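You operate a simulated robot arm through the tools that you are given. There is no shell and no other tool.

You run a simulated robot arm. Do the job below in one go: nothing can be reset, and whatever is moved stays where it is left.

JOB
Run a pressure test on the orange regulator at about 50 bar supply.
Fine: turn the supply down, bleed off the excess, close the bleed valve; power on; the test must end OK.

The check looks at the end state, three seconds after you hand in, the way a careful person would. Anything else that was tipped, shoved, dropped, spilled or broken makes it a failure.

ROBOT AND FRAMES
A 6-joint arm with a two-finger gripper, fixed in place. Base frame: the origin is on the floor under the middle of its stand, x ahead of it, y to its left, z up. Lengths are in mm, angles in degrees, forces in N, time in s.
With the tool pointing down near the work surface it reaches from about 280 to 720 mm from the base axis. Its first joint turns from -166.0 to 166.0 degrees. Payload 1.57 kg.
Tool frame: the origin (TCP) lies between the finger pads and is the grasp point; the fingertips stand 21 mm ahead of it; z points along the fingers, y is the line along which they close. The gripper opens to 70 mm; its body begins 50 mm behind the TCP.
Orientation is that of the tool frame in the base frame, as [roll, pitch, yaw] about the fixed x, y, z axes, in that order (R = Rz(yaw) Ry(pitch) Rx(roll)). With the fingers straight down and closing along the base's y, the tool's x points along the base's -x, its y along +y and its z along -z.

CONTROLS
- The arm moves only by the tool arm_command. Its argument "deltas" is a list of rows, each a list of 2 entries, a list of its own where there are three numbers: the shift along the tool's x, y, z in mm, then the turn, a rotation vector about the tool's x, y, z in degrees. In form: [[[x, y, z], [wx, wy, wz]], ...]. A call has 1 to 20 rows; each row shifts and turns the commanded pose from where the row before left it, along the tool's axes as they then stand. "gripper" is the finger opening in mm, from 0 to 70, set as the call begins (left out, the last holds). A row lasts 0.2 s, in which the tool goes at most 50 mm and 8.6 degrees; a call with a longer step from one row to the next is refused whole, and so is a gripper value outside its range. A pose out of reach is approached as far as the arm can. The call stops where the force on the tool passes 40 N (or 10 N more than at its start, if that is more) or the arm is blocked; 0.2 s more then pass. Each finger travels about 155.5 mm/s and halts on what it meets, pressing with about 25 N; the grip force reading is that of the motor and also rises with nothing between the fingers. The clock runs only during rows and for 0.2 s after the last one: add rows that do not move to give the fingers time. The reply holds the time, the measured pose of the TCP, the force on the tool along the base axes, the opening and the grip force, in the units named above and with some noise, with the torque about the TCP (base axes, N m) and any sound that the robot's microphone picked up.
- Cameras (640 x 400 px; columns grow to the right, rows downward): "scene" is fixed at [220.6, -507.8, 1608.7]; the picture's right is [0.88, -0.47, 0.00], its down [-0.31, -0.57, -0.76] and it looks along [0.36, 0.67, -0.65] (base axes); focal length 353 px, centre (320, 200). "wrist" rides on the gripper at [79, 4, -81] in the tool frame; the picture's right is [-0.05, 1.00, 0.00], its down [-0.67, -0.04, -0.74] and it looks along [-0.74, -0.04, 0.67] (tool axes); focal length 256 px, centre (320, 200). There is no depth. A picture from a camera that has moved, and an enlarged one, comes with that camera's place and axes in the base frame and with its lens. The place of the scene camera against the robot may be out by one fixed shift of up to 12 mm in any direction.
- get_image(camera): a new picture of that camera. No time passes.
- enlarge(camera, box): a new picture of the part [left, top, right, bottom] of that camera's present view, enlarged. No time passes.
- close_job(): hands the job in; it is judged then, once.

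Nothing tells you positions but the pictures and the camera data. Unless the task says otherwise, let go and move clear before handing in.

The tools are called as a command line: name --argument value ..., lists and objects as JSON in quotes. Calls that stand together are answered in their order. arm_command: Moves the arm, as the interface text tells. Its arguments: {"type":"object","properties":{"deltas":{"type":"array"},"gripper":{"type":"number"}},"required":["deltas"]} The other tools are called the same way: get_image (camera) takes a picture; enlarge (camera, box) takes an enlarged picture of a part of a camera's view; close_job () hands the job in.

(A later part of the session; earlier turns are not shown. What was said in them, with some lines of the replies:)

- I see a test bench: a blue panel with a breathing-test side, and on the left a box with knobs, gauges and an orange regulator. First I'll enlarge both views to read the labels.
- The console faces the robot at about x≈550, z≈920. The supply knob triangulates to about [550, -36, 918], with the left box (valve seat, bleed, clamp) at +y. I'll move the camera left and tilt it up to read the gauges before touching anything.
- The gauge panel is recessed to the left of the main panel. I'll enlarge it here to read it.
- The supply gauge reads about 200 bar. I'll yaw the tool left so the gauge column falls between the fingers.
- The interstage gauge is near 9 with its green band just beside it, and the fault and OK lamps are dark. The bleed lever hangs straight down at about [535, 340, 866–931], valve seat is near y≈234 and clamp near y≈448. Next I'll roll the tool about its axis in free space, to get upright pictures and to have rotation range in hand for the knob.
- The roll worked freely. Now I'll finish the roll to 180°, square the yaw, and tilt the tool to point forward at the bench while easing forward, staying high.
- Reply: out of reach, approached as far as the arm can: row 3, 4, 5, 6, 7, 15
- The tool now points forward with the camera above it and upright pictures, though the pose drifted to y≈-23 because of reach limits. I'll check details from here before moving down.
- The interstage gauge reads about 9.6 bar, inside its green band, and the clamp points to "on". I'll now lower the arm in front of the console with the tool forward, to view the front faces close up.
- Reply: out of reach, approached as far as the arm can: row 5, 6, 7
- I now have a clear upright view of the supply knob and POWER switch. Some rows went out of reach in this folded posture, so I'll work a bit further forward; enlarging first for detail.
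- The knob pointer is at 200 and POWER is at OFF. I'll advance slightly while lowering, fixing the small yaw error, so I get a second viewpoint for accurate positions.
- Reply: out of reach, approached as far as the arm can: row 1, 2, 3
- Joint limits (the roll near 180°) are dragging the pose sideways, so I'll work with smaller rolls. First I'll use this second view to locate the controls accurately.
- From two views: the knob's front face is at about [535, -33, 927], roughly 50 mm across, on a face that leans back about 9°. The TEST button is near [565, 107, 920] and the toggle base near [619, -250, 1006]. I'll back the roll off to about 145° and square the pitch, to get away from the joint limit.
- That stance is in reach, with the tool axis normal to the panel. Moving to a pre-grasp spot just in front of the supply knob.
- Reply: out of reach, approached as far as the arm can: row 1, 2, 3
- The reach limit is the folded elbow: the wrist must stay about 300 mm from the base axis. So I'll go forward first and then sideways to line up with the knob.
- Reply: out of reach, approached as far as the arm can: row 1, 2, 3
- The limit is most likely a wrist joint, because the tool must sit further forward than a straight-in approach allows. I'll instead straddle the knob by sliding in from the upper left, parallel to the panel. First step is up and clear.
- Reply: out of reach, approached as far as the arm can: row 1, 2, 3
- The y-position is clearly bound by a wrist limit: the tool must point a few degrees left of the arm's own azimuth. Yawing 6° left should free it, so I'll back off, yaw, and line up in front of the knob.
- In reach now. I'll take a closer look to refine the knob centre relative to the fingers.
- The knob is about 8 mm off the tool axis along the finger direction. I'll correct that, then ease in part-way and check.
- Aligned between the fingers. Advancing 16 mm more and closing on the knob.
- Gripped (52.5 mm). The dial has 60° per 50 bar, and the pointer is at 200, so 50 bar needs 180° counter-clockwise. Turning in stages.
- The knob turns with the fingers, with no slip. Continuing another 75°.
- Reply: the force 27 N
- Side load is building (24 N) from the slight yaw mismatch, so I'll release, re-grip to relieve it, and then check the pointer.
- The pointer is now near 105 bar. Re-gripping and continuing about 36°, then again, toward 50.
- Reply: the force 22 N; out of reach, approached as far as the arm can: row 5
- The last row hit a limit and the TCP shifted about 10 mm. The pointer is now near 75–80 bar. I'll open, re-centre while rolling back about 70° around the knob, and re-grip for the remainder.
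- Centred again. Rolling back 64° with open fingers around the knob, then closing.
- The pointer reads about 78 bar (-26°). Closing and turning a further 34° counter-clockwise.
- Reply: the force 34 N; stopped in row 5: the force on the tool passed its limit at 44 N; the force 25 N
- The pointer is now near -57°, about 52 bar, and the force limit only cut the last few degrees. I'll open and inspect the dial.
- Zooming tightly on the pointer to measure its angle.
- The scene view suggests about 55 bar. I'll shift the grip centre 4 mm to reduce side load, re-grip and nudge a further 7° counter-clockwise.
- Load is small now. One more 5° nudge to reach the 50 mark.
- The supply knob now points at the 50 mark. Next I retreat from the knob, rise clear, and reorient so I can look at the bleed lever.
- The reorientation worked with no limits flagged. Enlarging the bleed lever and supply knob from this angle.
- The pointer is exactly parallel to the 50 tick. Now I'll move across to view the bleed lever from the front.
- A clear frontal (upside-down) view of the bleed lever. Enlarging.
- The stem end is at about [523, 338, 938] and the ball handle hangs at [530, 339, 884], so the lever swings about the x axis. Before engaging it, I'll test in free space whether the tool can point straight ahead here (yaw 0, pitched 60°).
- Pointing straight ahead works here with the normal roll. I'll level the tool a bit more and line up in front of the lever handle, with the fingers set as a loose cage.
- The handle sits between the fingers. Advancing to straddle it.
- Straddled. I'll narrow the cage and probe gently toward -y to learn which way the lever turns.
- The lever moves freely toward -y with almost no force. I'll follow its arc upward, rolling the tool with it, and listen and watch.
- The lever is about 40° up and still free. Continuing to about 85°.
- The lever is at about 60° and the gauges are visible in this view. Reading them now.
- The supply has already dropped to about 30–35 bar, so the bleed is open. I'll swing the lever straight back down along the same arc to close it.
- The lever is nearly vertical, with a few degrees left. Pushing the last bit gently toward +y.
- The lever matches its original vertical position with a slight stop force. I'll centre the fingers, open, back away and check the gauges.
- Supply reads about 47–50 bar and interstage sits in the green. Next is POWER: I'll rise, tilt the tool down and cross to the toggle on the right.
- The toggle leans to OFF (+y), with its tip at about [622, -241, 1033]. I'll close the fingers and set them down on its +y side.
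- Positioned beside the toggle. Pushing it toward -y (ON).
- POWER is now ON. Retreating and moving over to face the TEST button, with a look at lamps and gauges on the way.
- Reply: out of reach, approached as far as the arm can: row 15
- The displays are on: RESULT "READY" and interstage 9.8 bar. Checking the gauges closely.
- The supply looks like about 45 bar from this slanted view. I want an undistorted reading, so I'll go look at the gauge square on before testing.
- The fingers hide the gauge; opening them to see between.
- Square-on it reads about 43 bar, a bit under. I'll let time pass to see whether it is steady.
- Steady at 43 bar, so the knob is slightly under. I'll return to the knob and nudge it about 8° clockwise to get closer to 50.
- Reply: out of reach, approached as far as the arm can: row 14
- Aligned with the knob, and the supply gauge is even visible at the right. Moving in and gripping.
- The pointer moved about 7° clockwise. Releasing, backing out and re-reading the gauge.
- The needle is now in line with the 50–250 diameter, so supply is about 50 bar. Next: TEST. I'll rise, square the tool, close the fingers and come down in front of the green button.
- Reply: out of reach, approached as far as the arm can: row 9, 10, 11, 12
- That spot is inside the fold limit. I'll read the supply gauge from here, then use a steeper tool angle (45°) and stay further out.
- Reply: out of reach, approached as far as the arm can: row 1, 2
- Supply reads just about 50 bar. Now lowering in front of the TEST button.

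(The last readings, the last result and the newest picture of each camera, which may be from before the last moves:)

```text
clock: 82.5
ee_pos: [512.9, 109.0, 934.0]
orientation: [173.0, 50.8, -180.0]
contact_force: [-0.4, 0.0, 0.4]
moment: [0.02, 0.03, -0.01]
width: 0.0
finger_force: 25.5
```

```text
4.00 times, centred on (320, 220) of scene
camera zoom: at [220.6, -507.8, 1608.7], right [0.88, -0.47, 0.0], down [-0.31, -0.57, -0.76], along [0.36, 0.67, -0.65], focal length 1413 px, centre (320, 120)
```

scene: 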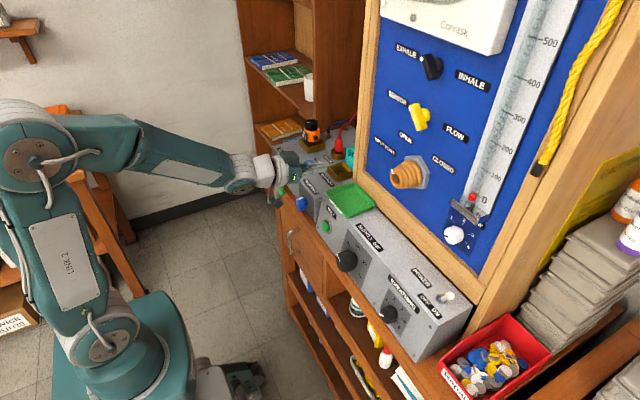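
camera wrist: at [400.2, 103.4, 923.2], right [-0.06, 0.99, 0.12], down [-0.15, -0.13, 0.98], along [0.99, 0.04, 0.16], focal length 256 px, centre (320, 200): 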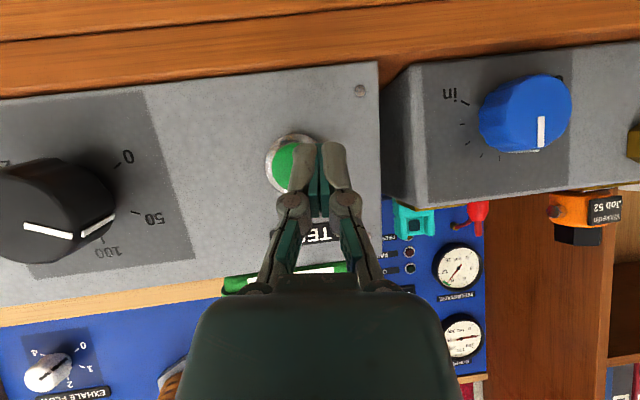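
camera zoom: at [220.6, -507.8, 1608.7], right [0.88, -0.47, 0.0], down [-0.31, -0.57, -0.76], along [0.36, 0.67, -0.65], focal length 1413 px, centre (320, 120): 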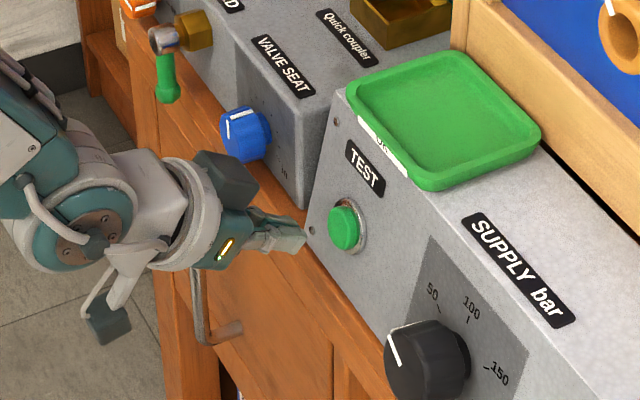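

The button centre is about [560, 97, 925]. Shifting over to it and pressing in small steps.

arm_command --deltas '[[[-4.8, -14, 7.4], [0, 0, 0]], [[-2.5, -0.4, 3.1], [0, 0, 0]], [[-2.5, -0.4, 3.1], [0, 0, 0]], [[-2.5, -0.4, 3.1], [0, 0, 0]]]'

get_image --camera "wrist"

enlarge --camera "scene" --box '[280, 190, 360, 260]'

```text
clock: 83.5
ee_pos: [534.3, 96.9, 932.3]
orientation: [173.1, 50.7, 180.0]
contact_force: [-1.6, -0.6, 0.5]
moment: [0.01, 0.0, -0.01]
width: 0.2
finger_force: 25.4
```

```text
taken
camera wrist: at [421.9, 90.1, 921.9], right [-0.06, 0.99, 0.12], down [-0.15, -0.13, 0.98], along [0.99, 0.04, 0.15], focal length 256 px, centre (320, 200)
```

wrist: 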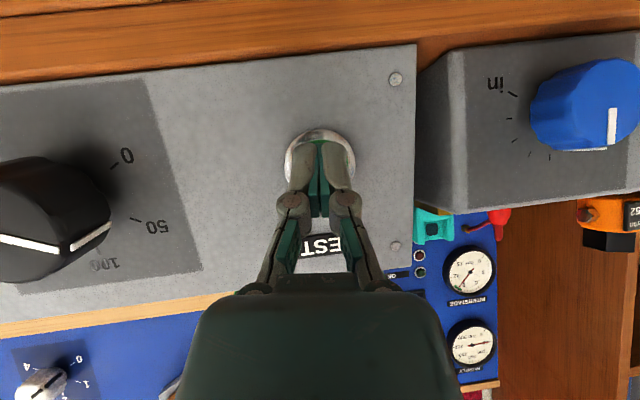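

```text
5.71 times, centred on (320, 225) of scene
camera zoom: at [220.6, -507.8, 1608.7], right [0.88, -0.47, 0.0], down [-0.31, -0.57, -0.76], along [0.36, 0.67, -0.65], focal length 2018 px, centre (320, 57)
```

zoom: 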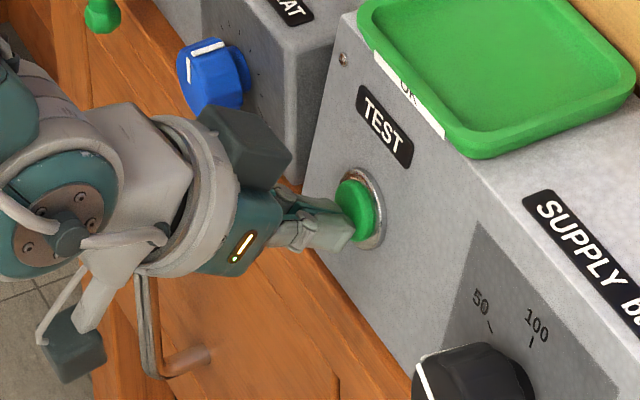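

In contact with the button. Pressing further and holding briefly.

arm_command --deltas '[[[-1.9, -0.3, 2.3], [0, 0, 0]], [[-1.9, -0.3, 2.3], [0, 0, 0]], [[-1.9, -0.3, 2.3], [0, 0, 0]], [[0, 0, 0], [0, 0, 0]]]'

enlarge --camera "scene" --box '[280, 190, 360, 260]'

get_image --camera "wrist"

```text
clock: 84.5
ee_pos: [541.5, 95.5, 931.9]
orientation: [173.1, 50.5, -179.9]
contact_force: [-20.7, 0.1, -2.8]
moment: [-0.01, 0.17, -0.01]
width: 6.0
finger_force: 28.7
heard: click
```

```text
5.71 times, centred on (320, 225) of scene
camera zoom: at [220.6, -507.8, 1608.7], right [0.88, -0.47, 0.0], down [-0.31, -0.57, -0.76], along [0.36, 0.67, -0.65], focal length 2018 px, centre (320, 57)
```

zoom: 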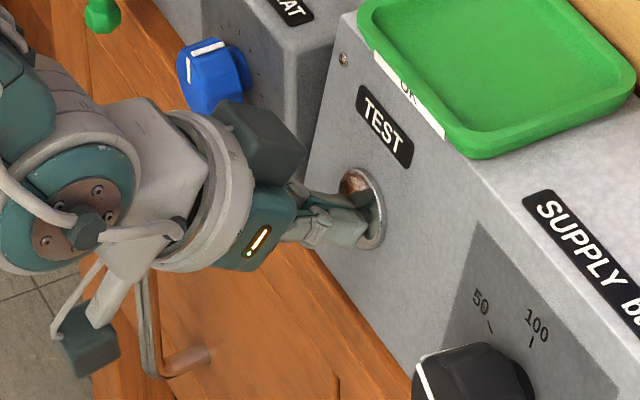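

```text
taken
camera wrist: at [428.8, 90.1, 921.7], right [-0.06, 0.99, 0.12], down [-0.15, -0.13, 0.98], along [0.99, 0.04, 0.15], focal length 256 px, centre (320, 200)
```

wrist: 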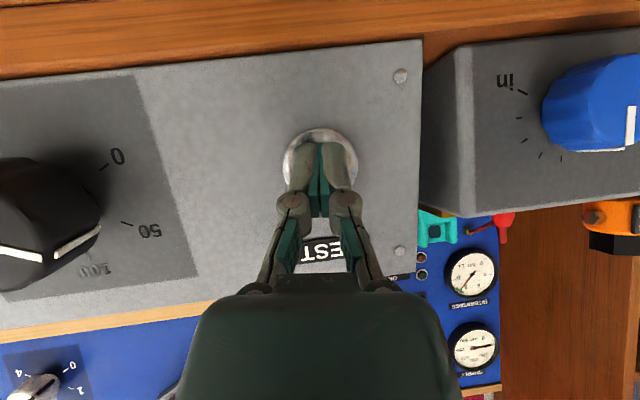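

A click was heard, so the button is pressed. Backing off and viewing the result display.

arm_command --deltas '[[[5, 0.8, -6.1], [0, 0, 0]], [[12, 2, -15], [0, 0, 0]], [[-20, 5, -20], [0, 0, 0]], [[-20, 5, -20], [0, 0, 0]], [[-20, 5, -20], [0, 0, 0]]]'

get_image --camera "wrist"

enlarge --camera "wrist" --box '[330, 150, 500, 350]'

```text
clock: 85.7
ee_pos: [507.6, 103.1, 1017.8]
orientation: [173.0, 50.8, 180.0]
contact_force: [0.7, 0.7, -0.9]
moment: [-0.01, 0.0, 0.01]
width: 0.1
finger_force: 28.9
```

```text
taken
camera wrist: at [393.9, 97.9, 1007.6], right [-0.06, 0.99, 0.12], down [-0.15, -0.13, 0.98], along [0.99, 0.04, 0.16], focal length 256 px, centre (320, 200)
```

wrist: 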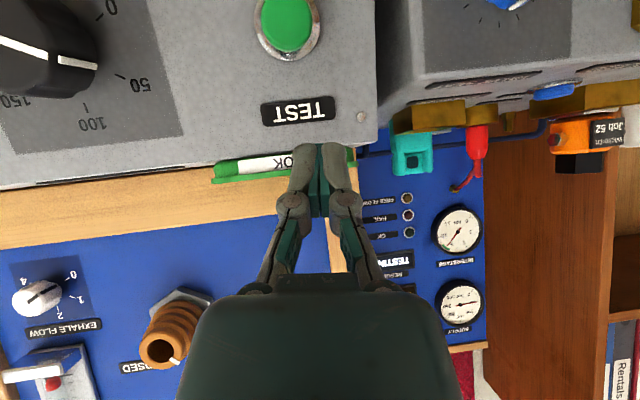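

```text
2.00 times, centred on (415, 250) of wrist
camera zoom: at [393.9, 97.9, 1007.6], right [-0.06, 0.99, 0.12], down [-0.15, -0.13, 0.98], along [0.99, 0.04, 0.16], focal length 512 px, centre (130, 100)
```

zoom: 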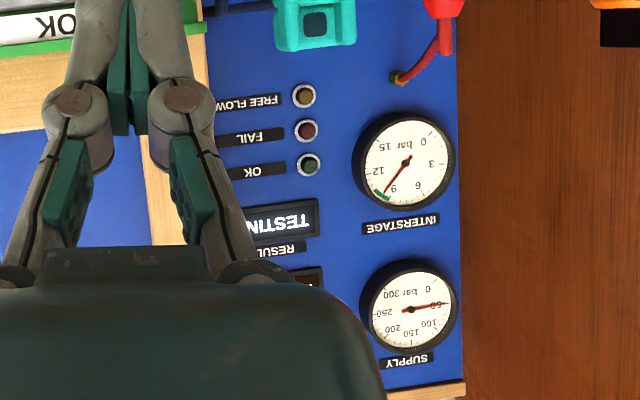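

The display shows "TESTING". I'll wait and watch.

arm_command --deltas '[[[0, 0, 0], [0, 0, 0]], [[0, 0, 0], [0, 0, 0]], [[0, 0, 0], [0, 0, 0]], [[0, 0, 0], [0, 0, 0]], [[0, 0, 0], [0, 0, 0]], [[0, 0, 0], [0, 0, 0]], [[0, 0, 0], [0, 0, 0]], [[0, 0, 0], [0, 0, 0]], [[0, 0, 0], [0, 0, 0]], [[0, 0, 0], [0, 0, 0]], [[0, 0, 0], [0, 0, 0]], [[0, 0, 0], [0, 0, 0]], [[0, 0, 0], [0, 0, 0]], [[0, 0, 0], [0, 0, 0]], [[0, 0, 0], [0, 0, 0]]]'

enlarge --camera "wrist" --box '[330, 150, 500, 350]'

```text
clock: 88.9
ee_pos: [507.7, 103.0, 1018.2]
orientation: [173.0, 50.9, -179.9]
contact_force: [-1.1, 0.0, 0.2]
moment: [0.01, -0.02, 0.01]
width: 0.0
finger_force: 28.6
```

```text
2.00 times, centred on (415, 250) of wrist
camera zoom: at [394.1, 97.8, 1007.3], right [-0.06, 0.99, 0.12], down [-0.15, -0.13, 0.98], along [0.99, 0.04, 0.16], focal length 512 px, centre (130, 100)
```

zoom: 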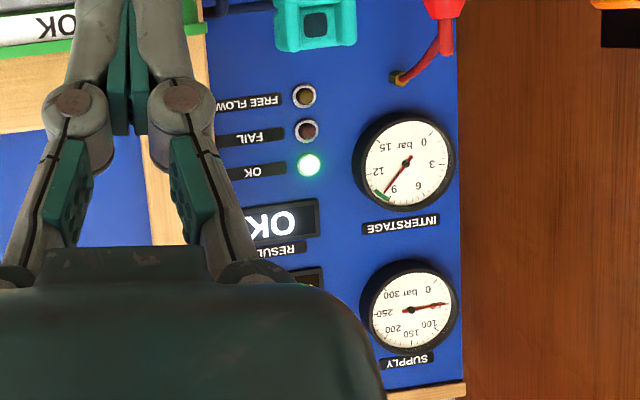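

The result is OK with the green lamp lit and supply at 50 bar. I'll move the arm up and clear, then do a final check of every control.

arm_command --deltas '[[[-31, 0, -25], [0, 0, 0]], [[-31, 0, -25], [0, 0, 0]], [[-31, 0, -25], [0, 0, 0]], [[-31, 0, -25], [0, 0, 0]], [[-31, 0, -25], [0, 0, 0]], [[-31, 0, -25], [0, 0, 0]], [[0, 0, -30], [0, 0, 0]]]' --gripper 40

get_image --camera "scene"

get_image --camera "wrist"

enlarge --camera "scene" --box '[250, 110, 370, 230]'

enlarge --camera "scene" --box '[310, 180, 480, 350]'

```text
clock: 90.5
ee_pos: [472.4, 128.8, 1237.2]
orientation: [173.4, 51.1, 179.9]
contact_force: [0.7, 1.1, -0.2]
moment: [0.01, -0.02, 0.02]
width: 39.9
finger_force: 0.0
out of reach, approached as far as the arm can: row 1, 2, 3, 4, 5, 6, 7
```

```text
taken
```

scene: 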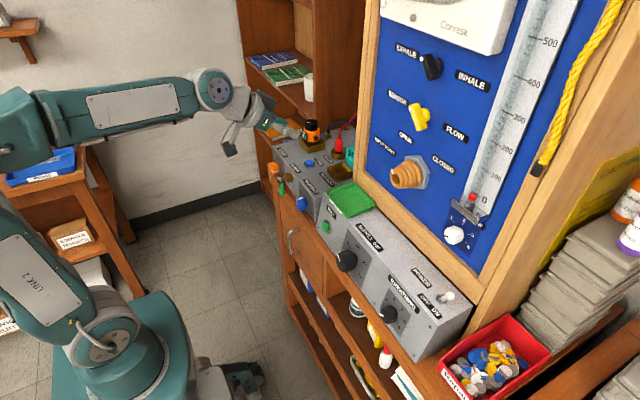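

```text
taken
camera wrist: at [360.0, 123.8, 1226.8], right [-0.05, 0.99, 0.11], down [-0.15, -0.12, 0.98], along [0.99, 0.04, 0.16], focal length 256 px, centre (320, 200)
```

wrist: 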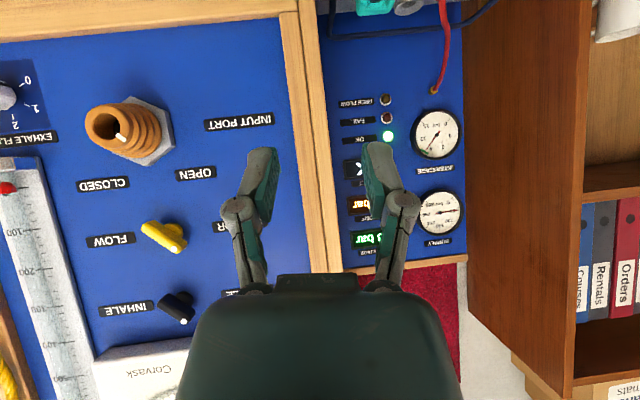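

```text
3.33 times, centred on (310, 170) of scene
camera zoom: at [220.6, -507.8, 1608.7], right [0.88, -0.47, 0.0], down [-0.31, -0.57, -0.76], along [0.36, 0.67, -0.65], focal length 1177 px, centre (353, 300)
```

zoom: 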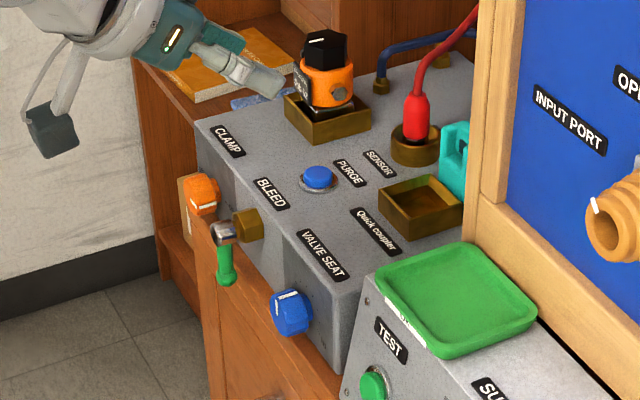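

```text
2.35 times, centred on (395, 265) of scene
camera zoom: at [220.6, -507.8, 1608.7], right [0.88, -0.47, 0.0], down [-0.31, -0.57, -0.76], along [0.36, 0.67, -0.65], focal length 831 px, centre (144, 47)
```

zoom: 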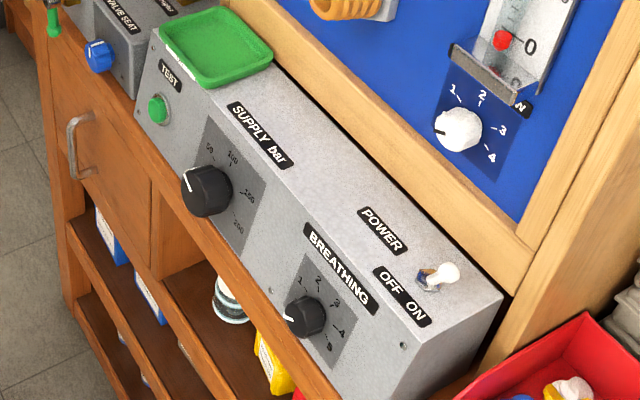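

enlarge --camera "wrist" --box '[330, 80, 470, 260]'

enlarge --camera "wrist" --box '[410, 185, 470, 240]'

enlarge --camera "scene" --box '[260, 160, 300, 200]'

```text
2.22 times, centred on (400, 170) of wrist
camera zoom: at [360.0, 123.8, 1226.8], right [-0.05, 0.99, 0.11], down [-0.15, -0.12, 0.98], along [0.99, 0.04, 0.16], focal length 569 px, centre (142, 267)
```

zoom: 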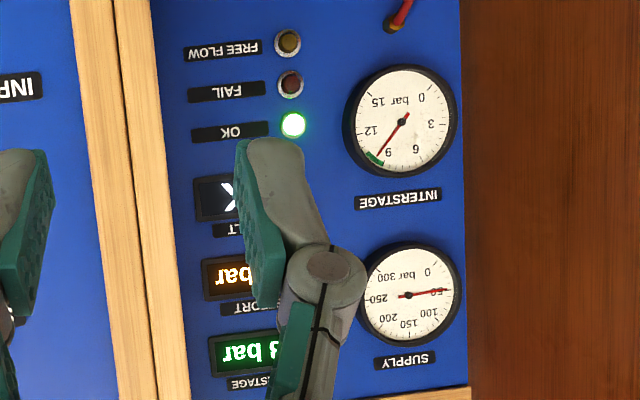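

```text
7.27 times, centred on (440, 212) of wrist
camera zoom: at [360.0, 123.8, 1226.8], right [-0.05, 0.99, 0.11], down [-0.15, -0.12, 0.98], along [0.99, 0.04, 0.16], focal length 1862 px, centre (-553, 109)
```

zoom: 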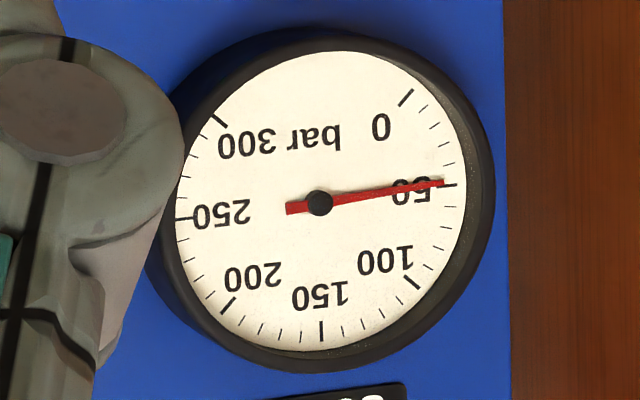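

```text
10.00 times, centred on (280, 180) of scene
camera zoom: at [220.6, -507.8, 1608.7], right [0.88, -0.47, 0.0], down [-0.31, -0.57, -0.76], along [0.36, 0.67, -0.65], focal length 3532 px, centre (720, 400)
```

zoom: 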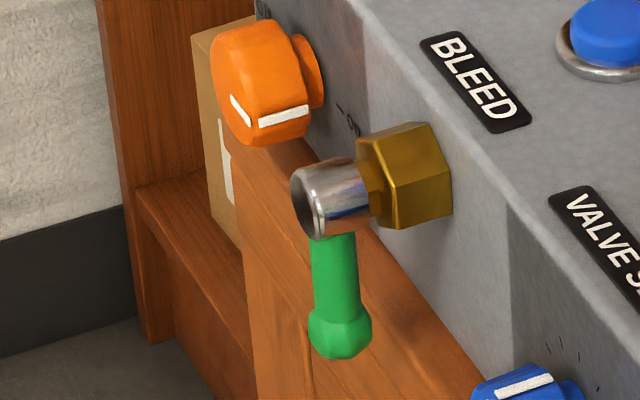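

The end state looks right:
- **Supply:** the gauge is on the 50 bar mark.
- **Bleed valve:** the lever is back at its closed position.
- **Power:** ON.
- **Test:** the OK lamp and the OK result are showing.
- **Surroundings:** nothing else has moved, and the arm is clear.

Handing in.

close_job

```text
The job is handed in.
```

The pressure test on the orange regulator ended OK at about 50 bar supply, and I have handed the job in. The result display read OK and the green OK lamp stayed lit.

- **Supply:** I turned the knob down from 200 bar. My first setting read about 43 bar, so I nudged it up, and the gauge now reads about 50.
- **Bleed valve:** I opened it to let the excess out, then closed it again. The supply pressure held steady afterwards.
- **Interstage pressure:** it read 9.8 bar before the test and its needle stayed in the green band.
- **Power:** switched on, and left on.

In the last pictures nothing else on the bench had been moved, and the arm was clear of it.
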